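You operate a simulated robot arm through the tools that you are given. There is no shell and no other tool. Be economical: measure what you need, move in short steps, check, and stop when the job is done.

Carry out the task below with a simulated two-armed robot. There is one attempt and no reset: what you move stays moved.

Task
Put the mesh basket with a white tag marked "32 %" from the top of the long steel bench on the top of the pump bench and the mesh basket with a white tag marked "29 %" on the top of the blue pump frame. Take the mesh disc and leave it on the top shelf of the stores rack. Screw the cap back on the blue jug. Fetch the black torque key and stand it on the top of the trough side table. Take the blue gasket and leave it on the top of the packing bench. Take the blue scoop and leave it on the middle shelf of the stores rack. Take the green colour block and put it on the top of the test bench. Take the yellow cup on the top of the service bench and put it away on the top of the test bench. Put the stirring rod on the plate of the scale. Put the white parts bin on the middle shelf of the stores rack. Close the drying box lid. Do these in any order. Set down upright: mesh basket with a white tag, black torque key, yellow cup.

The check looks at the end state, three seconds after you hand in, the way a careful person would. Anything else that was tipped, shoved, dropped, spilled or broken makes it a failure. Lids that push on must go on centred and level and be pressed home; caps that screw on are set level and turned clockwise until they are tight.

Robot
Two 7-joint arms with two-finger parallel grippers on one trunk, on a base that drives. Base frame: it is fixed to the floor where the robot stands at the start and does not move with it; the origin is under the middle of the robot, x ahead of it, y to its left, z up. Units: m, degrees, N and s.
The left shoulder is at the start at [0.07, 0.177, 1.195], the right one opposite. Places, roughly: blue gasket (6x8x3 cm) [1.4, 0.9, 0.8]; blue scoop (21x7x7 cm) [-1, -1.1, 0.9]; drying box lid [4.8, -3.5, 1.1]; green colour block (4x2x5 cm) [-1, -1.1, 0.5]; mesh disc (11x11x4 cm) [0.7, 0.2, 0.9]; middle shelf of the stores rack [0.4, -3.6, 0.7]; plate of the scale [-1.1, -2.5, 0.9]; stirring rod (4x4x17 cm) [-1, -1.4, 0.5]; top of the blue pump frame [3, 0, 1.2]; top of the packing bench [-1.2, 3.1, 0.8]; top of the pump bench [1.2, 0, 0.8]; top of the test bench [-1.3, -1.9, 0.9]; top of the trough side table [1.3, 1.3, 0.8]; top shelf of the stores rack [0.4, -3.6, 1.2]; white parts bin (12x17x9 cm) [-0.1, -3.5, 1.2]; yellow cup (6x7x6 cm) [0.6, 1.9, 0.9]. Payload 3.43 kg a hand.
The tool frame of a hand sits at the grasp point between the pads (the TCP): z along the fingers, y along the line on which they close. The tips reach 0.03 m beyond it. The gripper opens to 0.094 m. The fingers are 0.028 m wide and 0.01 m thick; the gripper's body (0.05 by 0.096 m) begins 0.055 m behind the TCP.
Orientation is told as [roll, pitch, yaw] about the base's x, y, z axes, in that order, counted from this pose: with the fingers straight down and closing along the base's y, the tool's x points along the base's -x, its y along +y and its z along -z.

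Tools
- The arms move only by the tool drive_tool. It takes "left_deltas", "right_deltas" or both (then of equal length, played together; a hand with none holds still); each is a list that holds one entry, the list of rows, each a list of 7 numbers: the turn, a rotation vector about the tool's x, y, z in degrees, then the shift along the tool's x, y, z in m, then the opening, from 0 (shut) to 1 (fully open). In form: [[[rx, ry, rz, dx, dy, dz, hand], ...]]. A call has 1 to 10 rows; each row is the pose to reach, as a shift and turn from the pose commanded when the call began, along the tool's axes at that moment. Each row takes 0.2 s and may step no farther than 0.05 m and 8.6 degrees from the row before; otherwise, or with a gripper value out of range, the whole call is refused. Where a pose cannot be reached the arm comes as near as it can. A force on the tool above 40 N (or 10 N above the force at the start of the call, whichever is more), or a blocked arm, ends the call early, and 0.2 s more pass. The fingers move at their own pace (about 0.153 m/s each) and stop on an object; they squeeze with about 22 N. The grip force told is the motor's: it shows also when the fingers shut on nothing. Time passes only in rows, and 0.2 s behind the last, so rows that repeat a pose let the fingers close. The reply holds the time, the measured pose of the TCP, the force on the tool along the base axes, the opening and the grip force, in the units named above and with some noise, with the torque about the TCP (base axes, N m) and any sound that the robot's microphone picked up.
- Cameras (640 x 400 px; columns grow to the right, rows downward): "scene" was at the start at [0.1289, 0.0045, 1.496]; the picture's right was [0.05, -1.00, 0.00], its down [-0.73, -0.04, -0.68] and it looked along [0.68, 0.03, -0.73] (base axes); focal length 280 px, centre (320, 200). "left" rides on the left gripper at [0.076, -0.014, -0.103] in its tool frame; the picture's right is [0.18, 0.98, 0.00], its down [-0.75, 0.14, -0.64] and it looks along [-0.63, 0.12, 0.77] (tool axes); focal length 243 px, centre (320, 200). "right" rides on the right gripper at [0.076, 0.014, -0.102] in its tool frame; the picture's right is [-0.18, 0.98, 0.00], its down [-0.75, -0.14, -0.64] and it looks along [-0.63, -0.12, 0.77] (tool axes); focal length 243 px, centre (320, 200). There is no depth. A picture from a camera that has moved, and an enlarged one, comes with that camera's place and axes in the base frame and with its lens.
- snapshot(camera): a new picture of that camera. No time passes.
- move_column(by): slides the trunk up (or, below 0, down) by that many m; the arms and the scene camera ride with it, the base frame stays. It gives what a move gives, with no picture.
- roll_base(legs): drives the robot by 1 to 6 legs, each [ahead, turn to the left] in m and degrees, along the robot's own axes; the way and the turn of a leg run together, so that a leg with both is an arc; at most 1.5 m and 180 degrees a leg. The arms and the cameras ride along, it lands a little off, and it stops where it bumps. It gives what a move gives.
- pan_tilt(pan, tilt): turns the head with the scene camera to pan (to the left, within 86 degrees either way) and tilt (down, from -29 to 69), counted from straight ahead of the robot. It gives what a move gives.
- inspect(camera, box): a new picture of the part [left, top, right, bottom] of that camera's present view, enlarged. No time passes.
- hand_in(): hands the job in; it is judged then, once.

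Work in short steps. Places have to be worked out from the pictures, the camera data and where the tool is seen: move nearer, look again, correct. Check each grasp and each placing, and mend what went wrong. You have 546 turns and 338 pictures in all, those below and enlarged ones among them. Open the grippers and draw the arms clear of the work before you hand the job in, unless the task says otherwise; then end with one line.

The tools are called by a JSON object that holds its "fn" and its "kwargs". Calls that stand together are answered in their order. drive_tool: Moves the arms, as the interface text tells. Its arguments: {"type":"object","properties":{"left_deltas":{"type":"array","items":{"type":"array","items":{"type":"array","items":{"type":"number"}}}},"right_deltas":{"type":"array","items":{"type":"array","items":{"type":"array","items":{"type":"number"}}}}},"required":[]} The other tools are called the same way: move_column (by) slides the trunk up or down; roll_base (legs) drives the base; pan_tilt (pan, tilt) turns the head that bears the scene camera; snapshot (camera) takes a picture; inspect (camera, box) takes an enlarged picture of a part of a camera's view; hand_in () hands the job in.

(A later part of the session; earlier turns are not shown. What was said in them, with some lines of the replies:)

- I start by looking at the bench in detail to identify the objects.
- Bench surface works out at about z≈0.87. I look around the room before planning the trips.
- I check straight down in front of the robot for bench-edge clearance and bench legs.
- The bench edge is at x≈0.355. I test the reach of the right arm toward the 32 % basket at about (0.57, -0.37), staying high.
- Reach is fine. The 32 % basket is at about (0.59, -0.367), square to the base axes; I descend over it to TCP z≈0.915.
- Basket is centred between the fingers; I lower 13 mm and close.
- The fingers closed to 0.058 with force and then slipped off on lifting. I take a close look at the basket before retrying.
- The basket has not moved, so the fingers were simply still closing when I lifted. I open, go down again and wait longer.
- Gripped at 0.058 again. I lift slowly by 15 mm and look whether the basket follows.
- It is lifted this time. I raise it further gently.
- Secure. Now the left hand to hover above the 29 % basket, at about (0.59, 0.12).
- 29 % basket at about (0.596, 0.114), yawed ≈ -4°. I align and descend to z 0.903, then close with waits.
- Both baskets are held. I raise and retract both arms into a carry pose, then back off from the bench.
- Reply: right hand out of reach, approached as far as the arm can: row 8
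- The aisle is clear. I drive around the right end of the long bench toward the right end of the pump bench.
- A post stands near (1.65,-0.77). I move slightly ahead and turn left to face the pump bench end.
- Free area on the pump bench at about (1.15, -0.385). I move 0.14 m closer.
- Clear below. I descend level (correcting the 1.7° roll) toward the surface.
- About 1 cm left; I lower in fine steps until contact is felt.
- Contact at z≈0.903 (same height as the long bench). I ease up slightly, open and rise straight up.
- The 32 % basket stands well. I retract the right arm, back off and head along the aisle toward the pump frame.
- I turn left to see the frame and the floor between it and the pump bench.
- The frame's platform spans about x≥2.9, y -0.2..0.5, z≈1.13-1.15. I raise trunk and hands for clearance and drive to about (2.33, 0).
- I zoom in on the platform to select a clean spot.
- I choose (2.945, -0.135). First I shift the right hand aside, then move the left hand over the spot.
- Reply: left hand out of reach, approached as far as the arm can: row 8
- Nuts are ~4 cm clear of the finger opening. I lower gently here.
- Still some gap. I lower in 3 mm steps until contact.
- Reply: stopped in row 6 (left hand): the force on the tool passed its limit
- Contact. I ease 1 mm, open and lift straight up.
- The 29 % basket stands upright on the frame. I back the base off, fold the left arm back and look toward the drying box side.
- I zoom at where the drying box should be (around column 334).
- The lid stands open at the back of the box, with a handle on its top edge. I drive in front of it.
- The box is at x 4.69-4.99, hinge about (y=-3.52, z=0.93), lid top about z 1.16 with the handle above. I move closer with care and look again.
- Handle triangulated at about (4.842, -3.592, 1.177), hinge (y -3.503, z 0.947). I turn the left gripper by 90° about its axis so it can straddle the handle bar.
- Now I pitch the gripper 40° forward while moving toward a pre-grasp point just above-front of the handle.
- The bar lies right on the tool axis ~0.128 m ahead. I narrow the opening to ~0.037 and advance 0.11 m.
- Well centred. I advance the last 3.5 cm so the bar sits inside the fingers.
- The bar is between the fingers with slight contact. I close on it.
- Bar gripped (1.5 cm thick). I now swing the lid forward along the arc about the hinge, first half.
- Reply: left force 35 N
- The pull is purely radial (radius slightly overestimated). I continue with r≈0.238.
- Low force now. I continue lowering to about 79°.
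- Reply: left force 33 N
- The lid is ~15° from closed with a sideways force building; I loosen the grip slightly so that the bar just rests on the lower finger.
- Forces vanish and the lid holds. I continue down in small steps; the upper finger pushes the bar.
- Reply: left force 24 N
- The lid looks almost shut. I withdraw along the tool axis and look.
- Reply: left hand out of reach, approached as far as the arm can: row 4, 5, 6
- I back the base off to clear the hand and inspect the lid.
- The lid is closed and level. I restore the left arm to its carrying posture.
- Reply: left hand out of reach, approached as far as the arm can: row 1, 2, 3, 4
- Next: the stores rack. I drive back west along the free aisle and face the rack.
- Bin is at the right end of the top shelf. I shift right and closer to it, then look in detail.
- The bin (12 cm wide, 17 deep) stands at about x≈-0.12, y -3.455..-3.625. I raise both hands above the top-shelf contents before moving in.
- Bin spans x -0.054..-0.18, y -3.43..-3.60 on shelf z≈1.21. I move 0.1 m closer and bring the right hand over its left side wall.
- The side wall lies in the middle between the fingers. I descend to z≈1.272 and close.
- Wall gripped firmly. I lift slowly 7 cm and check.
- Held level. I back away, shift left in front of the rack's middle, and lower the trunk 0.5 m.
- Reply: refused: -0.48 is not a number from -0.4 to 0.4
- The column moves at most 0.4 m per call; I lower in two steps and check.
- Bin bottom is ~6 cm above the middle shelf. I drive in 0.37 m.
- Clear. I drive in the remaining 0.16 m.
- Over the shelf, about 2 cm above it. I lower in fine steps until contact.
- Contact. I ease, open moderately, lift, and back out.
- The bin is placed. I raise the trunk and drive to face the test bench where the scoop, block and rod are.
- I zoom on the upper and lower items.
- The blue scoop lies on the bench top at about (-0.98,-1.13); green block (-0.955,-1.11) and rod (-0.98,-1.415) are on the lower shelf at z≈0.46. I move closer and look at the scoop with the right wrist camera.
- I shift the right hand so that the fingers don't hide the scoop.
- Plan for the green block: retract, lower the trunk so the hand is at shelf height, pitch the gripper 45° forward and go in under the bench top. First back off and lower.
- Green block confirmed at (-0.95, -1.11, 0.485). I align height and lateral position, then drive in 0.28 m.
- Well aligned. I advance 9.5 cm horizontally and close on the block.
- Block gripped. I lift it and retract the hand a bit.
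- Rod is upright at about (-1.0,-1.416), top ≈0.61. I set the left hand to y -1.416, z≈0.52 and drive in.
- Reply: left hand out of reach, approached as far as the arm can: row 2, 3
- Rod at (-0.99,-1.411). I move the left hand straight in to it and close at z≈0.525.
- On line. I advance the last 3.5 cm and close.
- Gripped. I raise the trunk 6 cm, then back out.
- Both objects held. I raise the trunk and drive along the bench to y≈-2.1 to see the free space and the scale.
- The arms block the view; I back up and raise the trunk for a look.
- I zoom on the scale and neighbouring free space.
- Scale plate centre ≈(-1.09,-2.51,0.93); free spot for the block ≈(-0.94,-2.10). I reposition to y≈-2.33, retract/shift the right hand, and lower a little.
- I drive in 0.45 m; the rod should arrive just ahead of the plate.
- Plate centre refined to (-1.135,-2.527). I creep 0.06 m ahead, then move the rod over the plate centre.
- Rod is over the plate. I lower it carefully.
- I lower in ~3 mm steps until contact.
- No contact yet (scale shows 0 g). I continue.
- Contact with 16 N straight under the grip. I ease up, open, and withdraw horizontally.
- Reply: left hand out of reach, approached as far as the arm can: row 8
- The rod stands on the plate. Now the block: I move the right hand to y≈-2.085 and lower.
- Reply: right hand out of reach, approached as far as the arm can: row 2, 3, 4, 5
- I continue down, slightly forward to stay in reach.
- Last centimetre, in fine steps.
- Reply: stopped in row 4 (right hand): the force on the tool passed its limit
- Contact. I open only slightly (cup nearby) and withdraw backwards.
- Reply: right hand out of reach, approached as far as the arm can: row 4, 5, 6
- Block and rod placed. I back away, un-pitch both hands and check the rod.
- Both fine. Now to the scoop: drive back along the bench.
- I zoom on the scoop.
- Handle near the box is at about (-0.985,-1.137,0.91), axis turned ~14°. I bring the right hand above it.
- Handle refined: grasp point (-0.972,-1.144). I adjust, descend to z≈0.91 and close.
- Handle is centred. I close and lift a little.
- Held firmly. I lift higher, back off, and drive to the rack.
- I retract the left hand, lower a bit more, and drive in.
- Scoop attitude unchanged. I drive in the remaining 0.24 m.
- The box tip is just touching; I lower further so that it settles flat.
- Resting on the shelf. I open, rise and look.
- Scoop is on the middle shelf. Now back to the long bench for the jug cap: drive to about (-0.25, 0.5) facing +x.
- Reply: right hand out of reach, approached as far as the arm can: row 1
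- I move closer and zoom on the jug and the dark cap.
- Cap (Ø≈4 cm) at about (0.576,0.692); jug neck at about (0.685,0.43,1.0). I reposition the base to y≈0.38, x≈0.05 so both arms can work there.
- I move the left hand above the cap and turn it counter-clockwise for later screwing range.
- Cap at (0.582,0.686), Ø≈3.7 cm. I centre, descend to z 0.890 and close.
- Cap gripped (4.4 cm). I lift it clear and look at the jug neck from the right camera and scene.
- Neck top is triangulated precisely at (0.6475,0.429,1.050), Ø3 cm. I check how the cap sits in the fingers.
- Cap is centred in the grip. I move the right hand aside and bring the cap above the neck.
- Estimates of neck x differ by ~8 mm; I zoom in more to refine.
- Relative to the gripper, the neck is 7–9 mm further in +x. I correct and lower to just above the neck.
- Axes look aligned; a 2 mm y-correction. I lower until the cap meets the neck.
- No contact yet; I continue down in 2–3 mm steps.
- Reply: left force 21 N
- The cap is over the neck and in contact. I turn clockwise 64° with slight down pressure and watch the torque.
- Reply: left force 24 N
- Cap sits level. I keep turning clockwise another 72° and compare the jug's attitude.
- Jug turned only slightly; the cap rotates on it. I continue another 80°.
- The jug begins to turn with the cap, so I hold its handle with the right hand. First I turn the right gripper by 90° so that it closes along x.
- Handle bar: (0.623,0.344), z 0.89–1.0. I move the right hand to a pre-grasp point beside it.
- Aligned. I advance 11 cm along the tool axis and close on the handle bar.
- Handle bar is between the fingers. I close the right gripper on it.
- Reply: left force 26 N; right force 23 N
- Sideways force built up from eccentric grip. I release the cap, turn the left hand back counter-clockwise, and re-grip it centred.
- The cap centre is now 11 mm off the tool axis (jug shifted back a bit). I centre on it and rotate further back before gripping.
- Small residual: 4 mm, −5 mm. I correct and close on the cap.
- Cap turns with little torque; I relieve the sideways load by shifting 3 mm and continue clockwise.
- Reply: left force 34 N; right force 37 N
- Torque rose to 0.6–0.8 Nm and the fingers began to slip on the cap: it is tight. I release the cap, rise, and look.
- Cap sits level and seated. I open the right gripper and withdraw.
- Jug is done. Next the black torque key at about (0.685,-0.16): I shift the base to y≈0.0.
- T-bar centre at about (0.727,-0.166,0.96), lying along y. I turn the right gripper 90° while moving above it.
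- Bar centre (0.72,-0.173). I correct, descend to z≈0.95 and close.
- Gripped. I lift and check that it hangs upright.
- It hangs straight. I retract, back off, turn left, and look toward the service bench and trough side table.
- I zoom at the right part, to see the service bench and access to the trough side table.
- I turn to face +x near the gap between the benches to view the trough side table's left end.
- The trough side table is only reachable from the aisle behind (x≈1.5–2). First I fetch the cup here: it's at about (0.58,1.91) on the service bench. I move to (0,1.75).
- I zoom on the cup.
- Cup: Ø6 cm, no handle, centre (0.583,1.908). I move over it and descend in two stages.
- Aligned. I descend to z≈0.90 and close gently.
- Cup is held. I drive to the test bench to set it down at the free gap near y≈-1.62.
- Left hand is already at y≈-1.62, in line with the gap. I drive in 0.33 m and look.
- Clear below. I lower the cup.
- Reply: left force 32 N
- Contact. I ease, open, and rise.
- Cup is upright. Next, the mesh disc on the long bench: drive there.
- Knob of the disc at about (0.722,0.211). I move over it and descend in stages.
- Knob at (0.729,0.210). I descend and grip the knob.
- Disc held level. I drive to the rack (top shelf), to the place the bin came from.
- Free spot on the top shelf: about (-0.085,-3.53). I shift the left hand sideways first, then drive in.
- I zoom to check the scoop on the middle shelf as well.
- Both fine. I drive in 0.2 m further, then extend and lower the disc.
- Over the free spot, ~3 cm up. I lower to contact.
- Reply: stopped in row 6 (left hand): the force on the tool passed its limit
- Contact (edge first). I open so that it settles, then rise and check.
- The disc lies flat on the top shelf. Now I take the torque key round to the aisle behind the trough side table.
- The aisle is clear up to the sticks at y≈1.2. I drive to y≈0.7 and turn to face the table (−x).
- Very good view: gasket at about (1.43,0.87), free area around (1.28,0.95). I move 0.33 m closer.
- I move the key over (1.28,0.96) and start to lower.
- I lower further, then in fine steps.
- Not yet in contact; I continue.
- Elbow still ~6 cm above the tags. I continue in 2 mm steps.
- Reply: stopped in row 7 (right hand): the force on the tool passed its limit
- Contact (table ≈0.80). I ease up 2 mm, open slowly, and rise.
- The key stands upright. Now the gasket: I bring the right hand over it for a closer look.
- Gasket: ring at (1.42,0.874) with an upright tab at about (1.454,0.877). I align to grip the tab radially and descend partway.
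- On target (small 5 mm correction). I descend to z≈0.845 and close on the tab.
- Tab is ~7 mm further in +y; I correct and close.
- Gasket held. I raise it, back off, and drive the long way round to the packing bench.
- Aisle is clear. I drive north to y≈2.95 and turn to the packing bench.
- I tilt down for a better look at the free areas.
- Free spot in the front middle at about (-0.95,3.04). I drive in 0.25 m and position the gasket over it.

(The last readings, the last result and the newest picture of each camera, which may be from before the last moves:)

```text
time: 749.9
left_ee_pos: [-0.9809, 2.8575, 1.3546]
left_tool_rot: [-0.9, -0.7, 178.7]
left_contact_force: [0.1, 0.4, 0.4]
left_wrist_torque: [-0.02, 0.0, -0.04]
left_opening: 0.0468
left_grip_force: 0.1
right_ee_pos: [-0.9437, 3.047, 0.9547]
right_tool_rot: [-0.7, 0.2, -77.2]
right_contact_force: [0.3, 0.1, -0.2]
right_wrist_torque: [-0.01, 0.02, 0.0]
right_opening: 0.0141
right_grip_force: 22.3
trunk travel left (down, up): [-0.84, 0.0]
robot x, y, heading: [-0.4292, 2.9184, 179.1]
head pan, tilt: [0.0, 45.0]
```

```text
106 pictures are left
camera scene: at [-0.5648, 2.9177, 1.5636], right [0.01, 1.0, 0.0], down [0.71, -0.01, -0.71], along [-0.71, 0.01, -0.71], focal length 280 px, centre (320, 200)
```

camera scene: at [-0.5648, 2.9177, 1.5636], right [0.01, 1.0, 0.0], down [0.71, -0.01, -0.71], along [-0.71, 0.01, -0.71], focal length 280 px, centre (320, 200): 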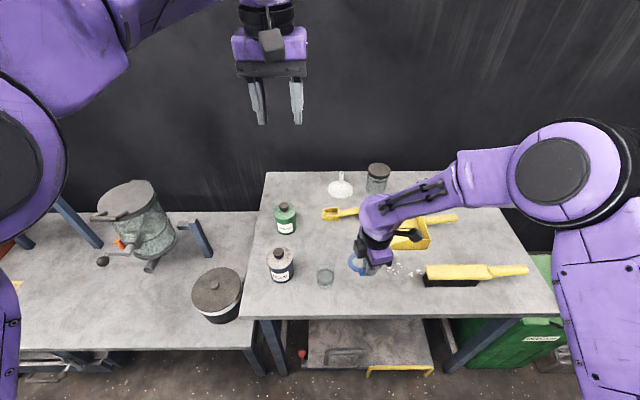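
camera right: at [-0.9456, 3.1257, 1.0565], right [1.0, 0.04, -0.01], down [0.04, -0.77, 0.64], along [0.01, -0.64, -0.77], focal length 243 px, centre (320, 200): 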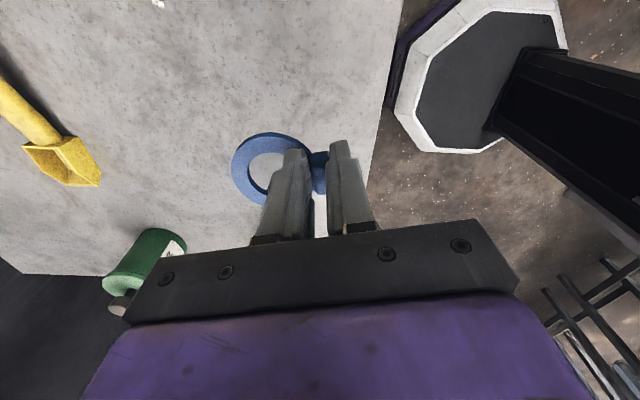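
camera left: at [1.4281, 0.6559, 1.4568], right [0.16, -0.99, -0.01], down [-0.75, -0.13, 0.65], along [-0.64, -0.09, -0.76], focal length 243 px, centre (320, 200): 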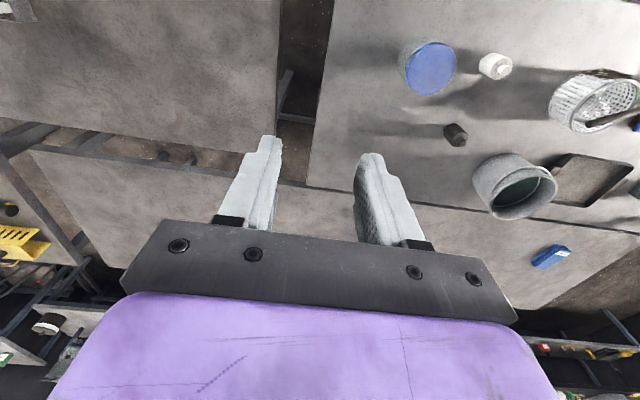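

Clear. I lower to the table.

{"fn": "drive_tool", "kwargs": {"right_deltas": [[[0, 0, 0, 0, 0, 0.03, 0], [0, 0, 0, 0, 0, 0.06, 0], [0, 0, 0, 0, 0, 0.085, 0], [0, 0, 0, 0, 0, 0.095, 0], [0, 0, 0, 0, 0, 0.1, 0]]]}}

{"fn": "drive_tool", "kwargs": {"right_deltas": [[[0, 0, 0, 0, 0, 0.002, 0], [0, 0, 0, 0, 0, 0.004, 0], [0, 0, 0, 0, 0, 0.006, 0], [0, 0, 0, 0, 0, 0.008, 0], [0, 0, 0, 0, 0, 0.01, 0], [0, 0, 0, 0, 0, 0.013, 0], [0, 0, 0, 0, 0, 0.016, 0]]]}}

{"fn": "inspect", "kwargs": {"camera": "scene", "box": [280, 190, 480, 310]}}

```text
time: 751.1
left_ee_pos: [-0.9798, 2.8565, 1.356]
left_tool_rot: [-0.9, -0.7, 178.7]
left_contact_force: [-0.9, 0.1, -0.6]
left_wrist_torque: [0.02, 0.0, -0.04]
left_opening: 0.0467
left_grip_force: 0.1
right_ee_pos: [-0.9451, 3.0486, 0.8546]
right_tool_rot: [-0.5, 0.3, -77.3]
right_contact_force: [0.3, -0.2, -0.3]
right_wrist_torque: [0.01, 0.01, 0.03]
right_opening: 0.014
right_grip_force: 22.1
trunk travel left (down, up): [-0.84, 0.0]
robot x, y, heading: [-0.4314, 2.9147, 179.4]
head pan, tilt: [0.0, 45.0]
```

```text
time: 752.7
left_ee_pos: [-0.9757, 2.8563, 1.3588]
left_tool_rot: [-0.8, -1.0, 178.7]
left_contact_force: [0.4, 0.5, 0.2]
left_wrist_torque: [-0.03, 0.0, 0.0]
left_opening: 0.0467
left_grip_force: 0.0
right_ee_pos: [-0.9437, 3.0482, 0.8438]
right_tool_rot: [-1.3, 0.4, -77.3]
right_contact_force: [-0.4, 4.0, 31.7]
right_wrist_torque: [-0.28, -0.1, 0.03]
right_opening: 0.0141
right_grip_force: 22.2
trunk travel left (down, up): [-0.84, 0.0]
robot x, y, heading: [-0.4319, 2.9166, 179.4]
head pan, tilt: [0.0, 45.0]
```

```text
3.20 times, centred on (380, 250) of scene
camera zoom: at [-0.5585, 2.9172, 1.5647], right [0.01, 1.0, 0.0], down [0.7, -0.01, -0.71], along [-0.71, 0.01, -0.7], focal length 895 px, centre (128, 40)
```

zoom: 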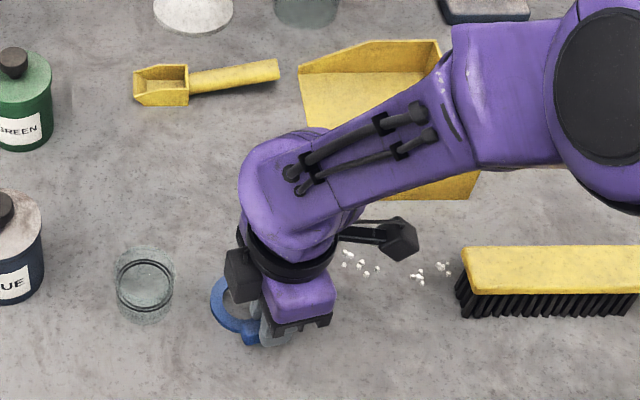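

On the table. I ease, open, and lift straight up.

{"fn": "drive_tool", "kwargs": {"right_deltas": [[[0, 0, 0, 0, 0, -0.004, 0], [0, 0, 0, 0, 0, -0.004, 0.25], [0, 0, 0, 0, 0, -0.004, 0.4], [0, 0, 0, 0, 0, -0.004, 0.4], [0, 0, 0, 0, 0, -0.03, 0.4], [0, 0, 0, 0, 0, -0.07, 0.4], [0, 0, 0, 0, 0, -0.11, 0.4], [0, 0, 0, 0, 0, -0.15, 0.4], [0, 0, 0, 0, 0, -0.2, 0.4], [0, 0, 0, 0, 0, -0.25, 0.4]]]}}

{"fn": "roll_base", "kwargs": {"legs": [[-0.35, 0]]}}

{"fn": "snapshot", "kwargs": {"camera": "scene"}}

```text
time: 754.9
left_ee_pos: [-0.979, 2.857, 1.3557]
left_tool_rot: [-0.8, -0.9, 178.7]
left_contact_force: [-0.1, 0.1, -0.5]
left_wrist_torque: [0.01, 0.02, -0.02]
left_opening: 0.0469
left_grip_force: 0.0
right_ee_pos: [-0.9404, 3.0488, 1.0919]
right_tool_rot: [-0.7, 0.1, -77.3]
right_contact_force: [0.4, 0.4, -0.9]
right_wrist_torque: [0.01, 0.0, -0.02]
right_opening: 0.0378
right_grip_force: 0.0
trunk travel left (down, up): [-0.84, 0.0]
robot x, y, heading: [-0.4327, 2.9163, 179.3]
head pan, tilt: [0.0, 45.0]
```

```text
time: 757.2
left_ee_pos: [-0.6303, 2.8527, 1.3545]
left_tool_rot: [-0.8, -0.6, 178.8]
left_contact_force: [0.4, 0.0, -0.4]
left_wrist_torque: [-0.02, 0.0, 0.02]
left_opening: 0.0469
left_grip_force: 0.1
right_ee_pos: [-0.5925, 3.0451, 1.0892]
right_tool_rot: [-0.5, 0.3, -77.3]
right_contact_force: [-0.7, 0.3, 0.6]
right_wrist_torque: [-0.01, -0.02, -0.02]
right_opening: 0.0378
right_grip_force: 0.1
trunk travel left (down, up): [-0.84, 0.0]
robot x, y, heading: [-0.0784, 2.9123, 179.3]
head pan, tilt: [0.0, 45.0]
```

```text
104 pictures are left
camera scene: at [-0.2147, 2.9134, 1.5634], right [0.01, 1.0, 0.0], down [0.71, -0.01, -0.71], along [-0.71, 0.01, -0.71], focal length 280 px, centre (320, 200)
```

scene: 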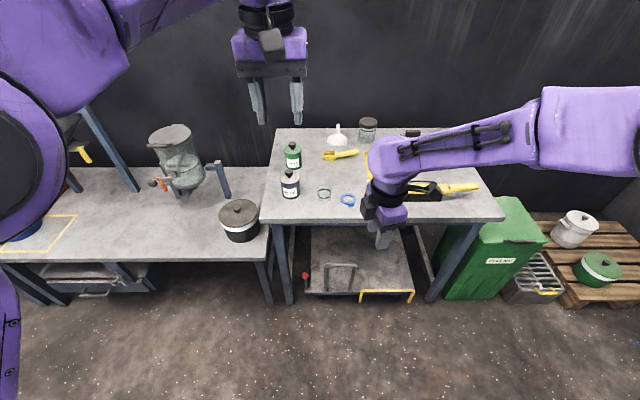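

Everything is placed. I check the gasket close-up and open both grippers fully, away from the work.

{"fn": "drive_tool", "kwargs": {"left_deltas": [[[0, 0, 0, 0, 0, 0, 1], [0, 0, 0, 0, 0, 0, 1], [0, 0, 0, 0, 0, 0, 1]]], "right_deltas": [[[0, 0, 0, 0, 0, 0, 1], [0, 0, 0, 0, 0, 0, 1], [0, 0, 0, 0, 0, 0, 1]]]}}

{"fn": "inspect", "kwargs": {"camera": "scene", "box": [260, 120, 440, 230]}}

```text
time: 758.0
left_ee_pos: [-0.628, 2.8533, 1.3571]
left_tool_rot: [-0.8, -0.7, 178.8]
left_contact_force: [0.3, 0.0, 0.1]
left_wrist_torque: [0.01, -0.01, -0.03]
left_opening: 0.0939
left_grip_force: 0.1
right_ee_pos: [-0.5896, 3.0434, 1.0906]
right_tool_rot: [-0.7, 0.2, -77.2]
right_contact_force: [0.7, -0.2, -0.3]
right_wrist_torque: [0.0, 0.0, 0.0]
right_opening: 0.094
right_grip_force: 0.0
trunk travel left (down, up): [-0.84, 0.0]
robot x, y, heading: [-0.0782, 2.912, 179.4]
head pan, tilt: [0.0, 45.0]
```

```text
3.56 times, centred on (350, 175) of scene
camera zoom: at [-0.2114, 2.9134, 1.5637], right [0.01, 1.0, 0.0], down [0.71, -0.01, -0.71], along [-0.71, 0.01, -0.71], focal length 994 px, centre (213, 289)
```

zoom: 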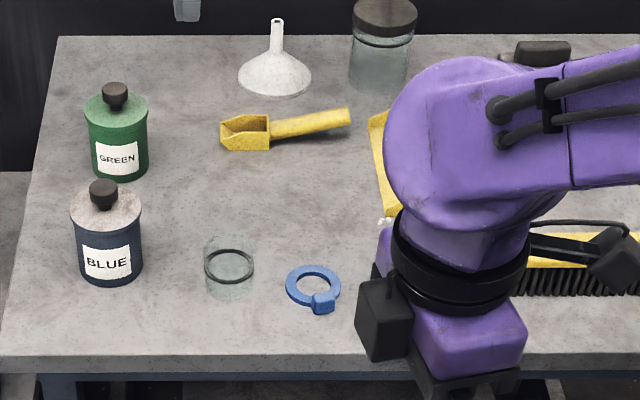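

The gasket lies on the packing bench, all items are in place, both grippers are open and clear. I hand in.

{"fn": "hand_in", "kwargs": {}}

```text
The job is handed in.
```

All twelve items are done and the job is handed in. Each placement was checked in the pictures. The jug cap's tightness is judged by torque: it rose to 0.6–0.8 Nm and the fingers began to slip on the cap.
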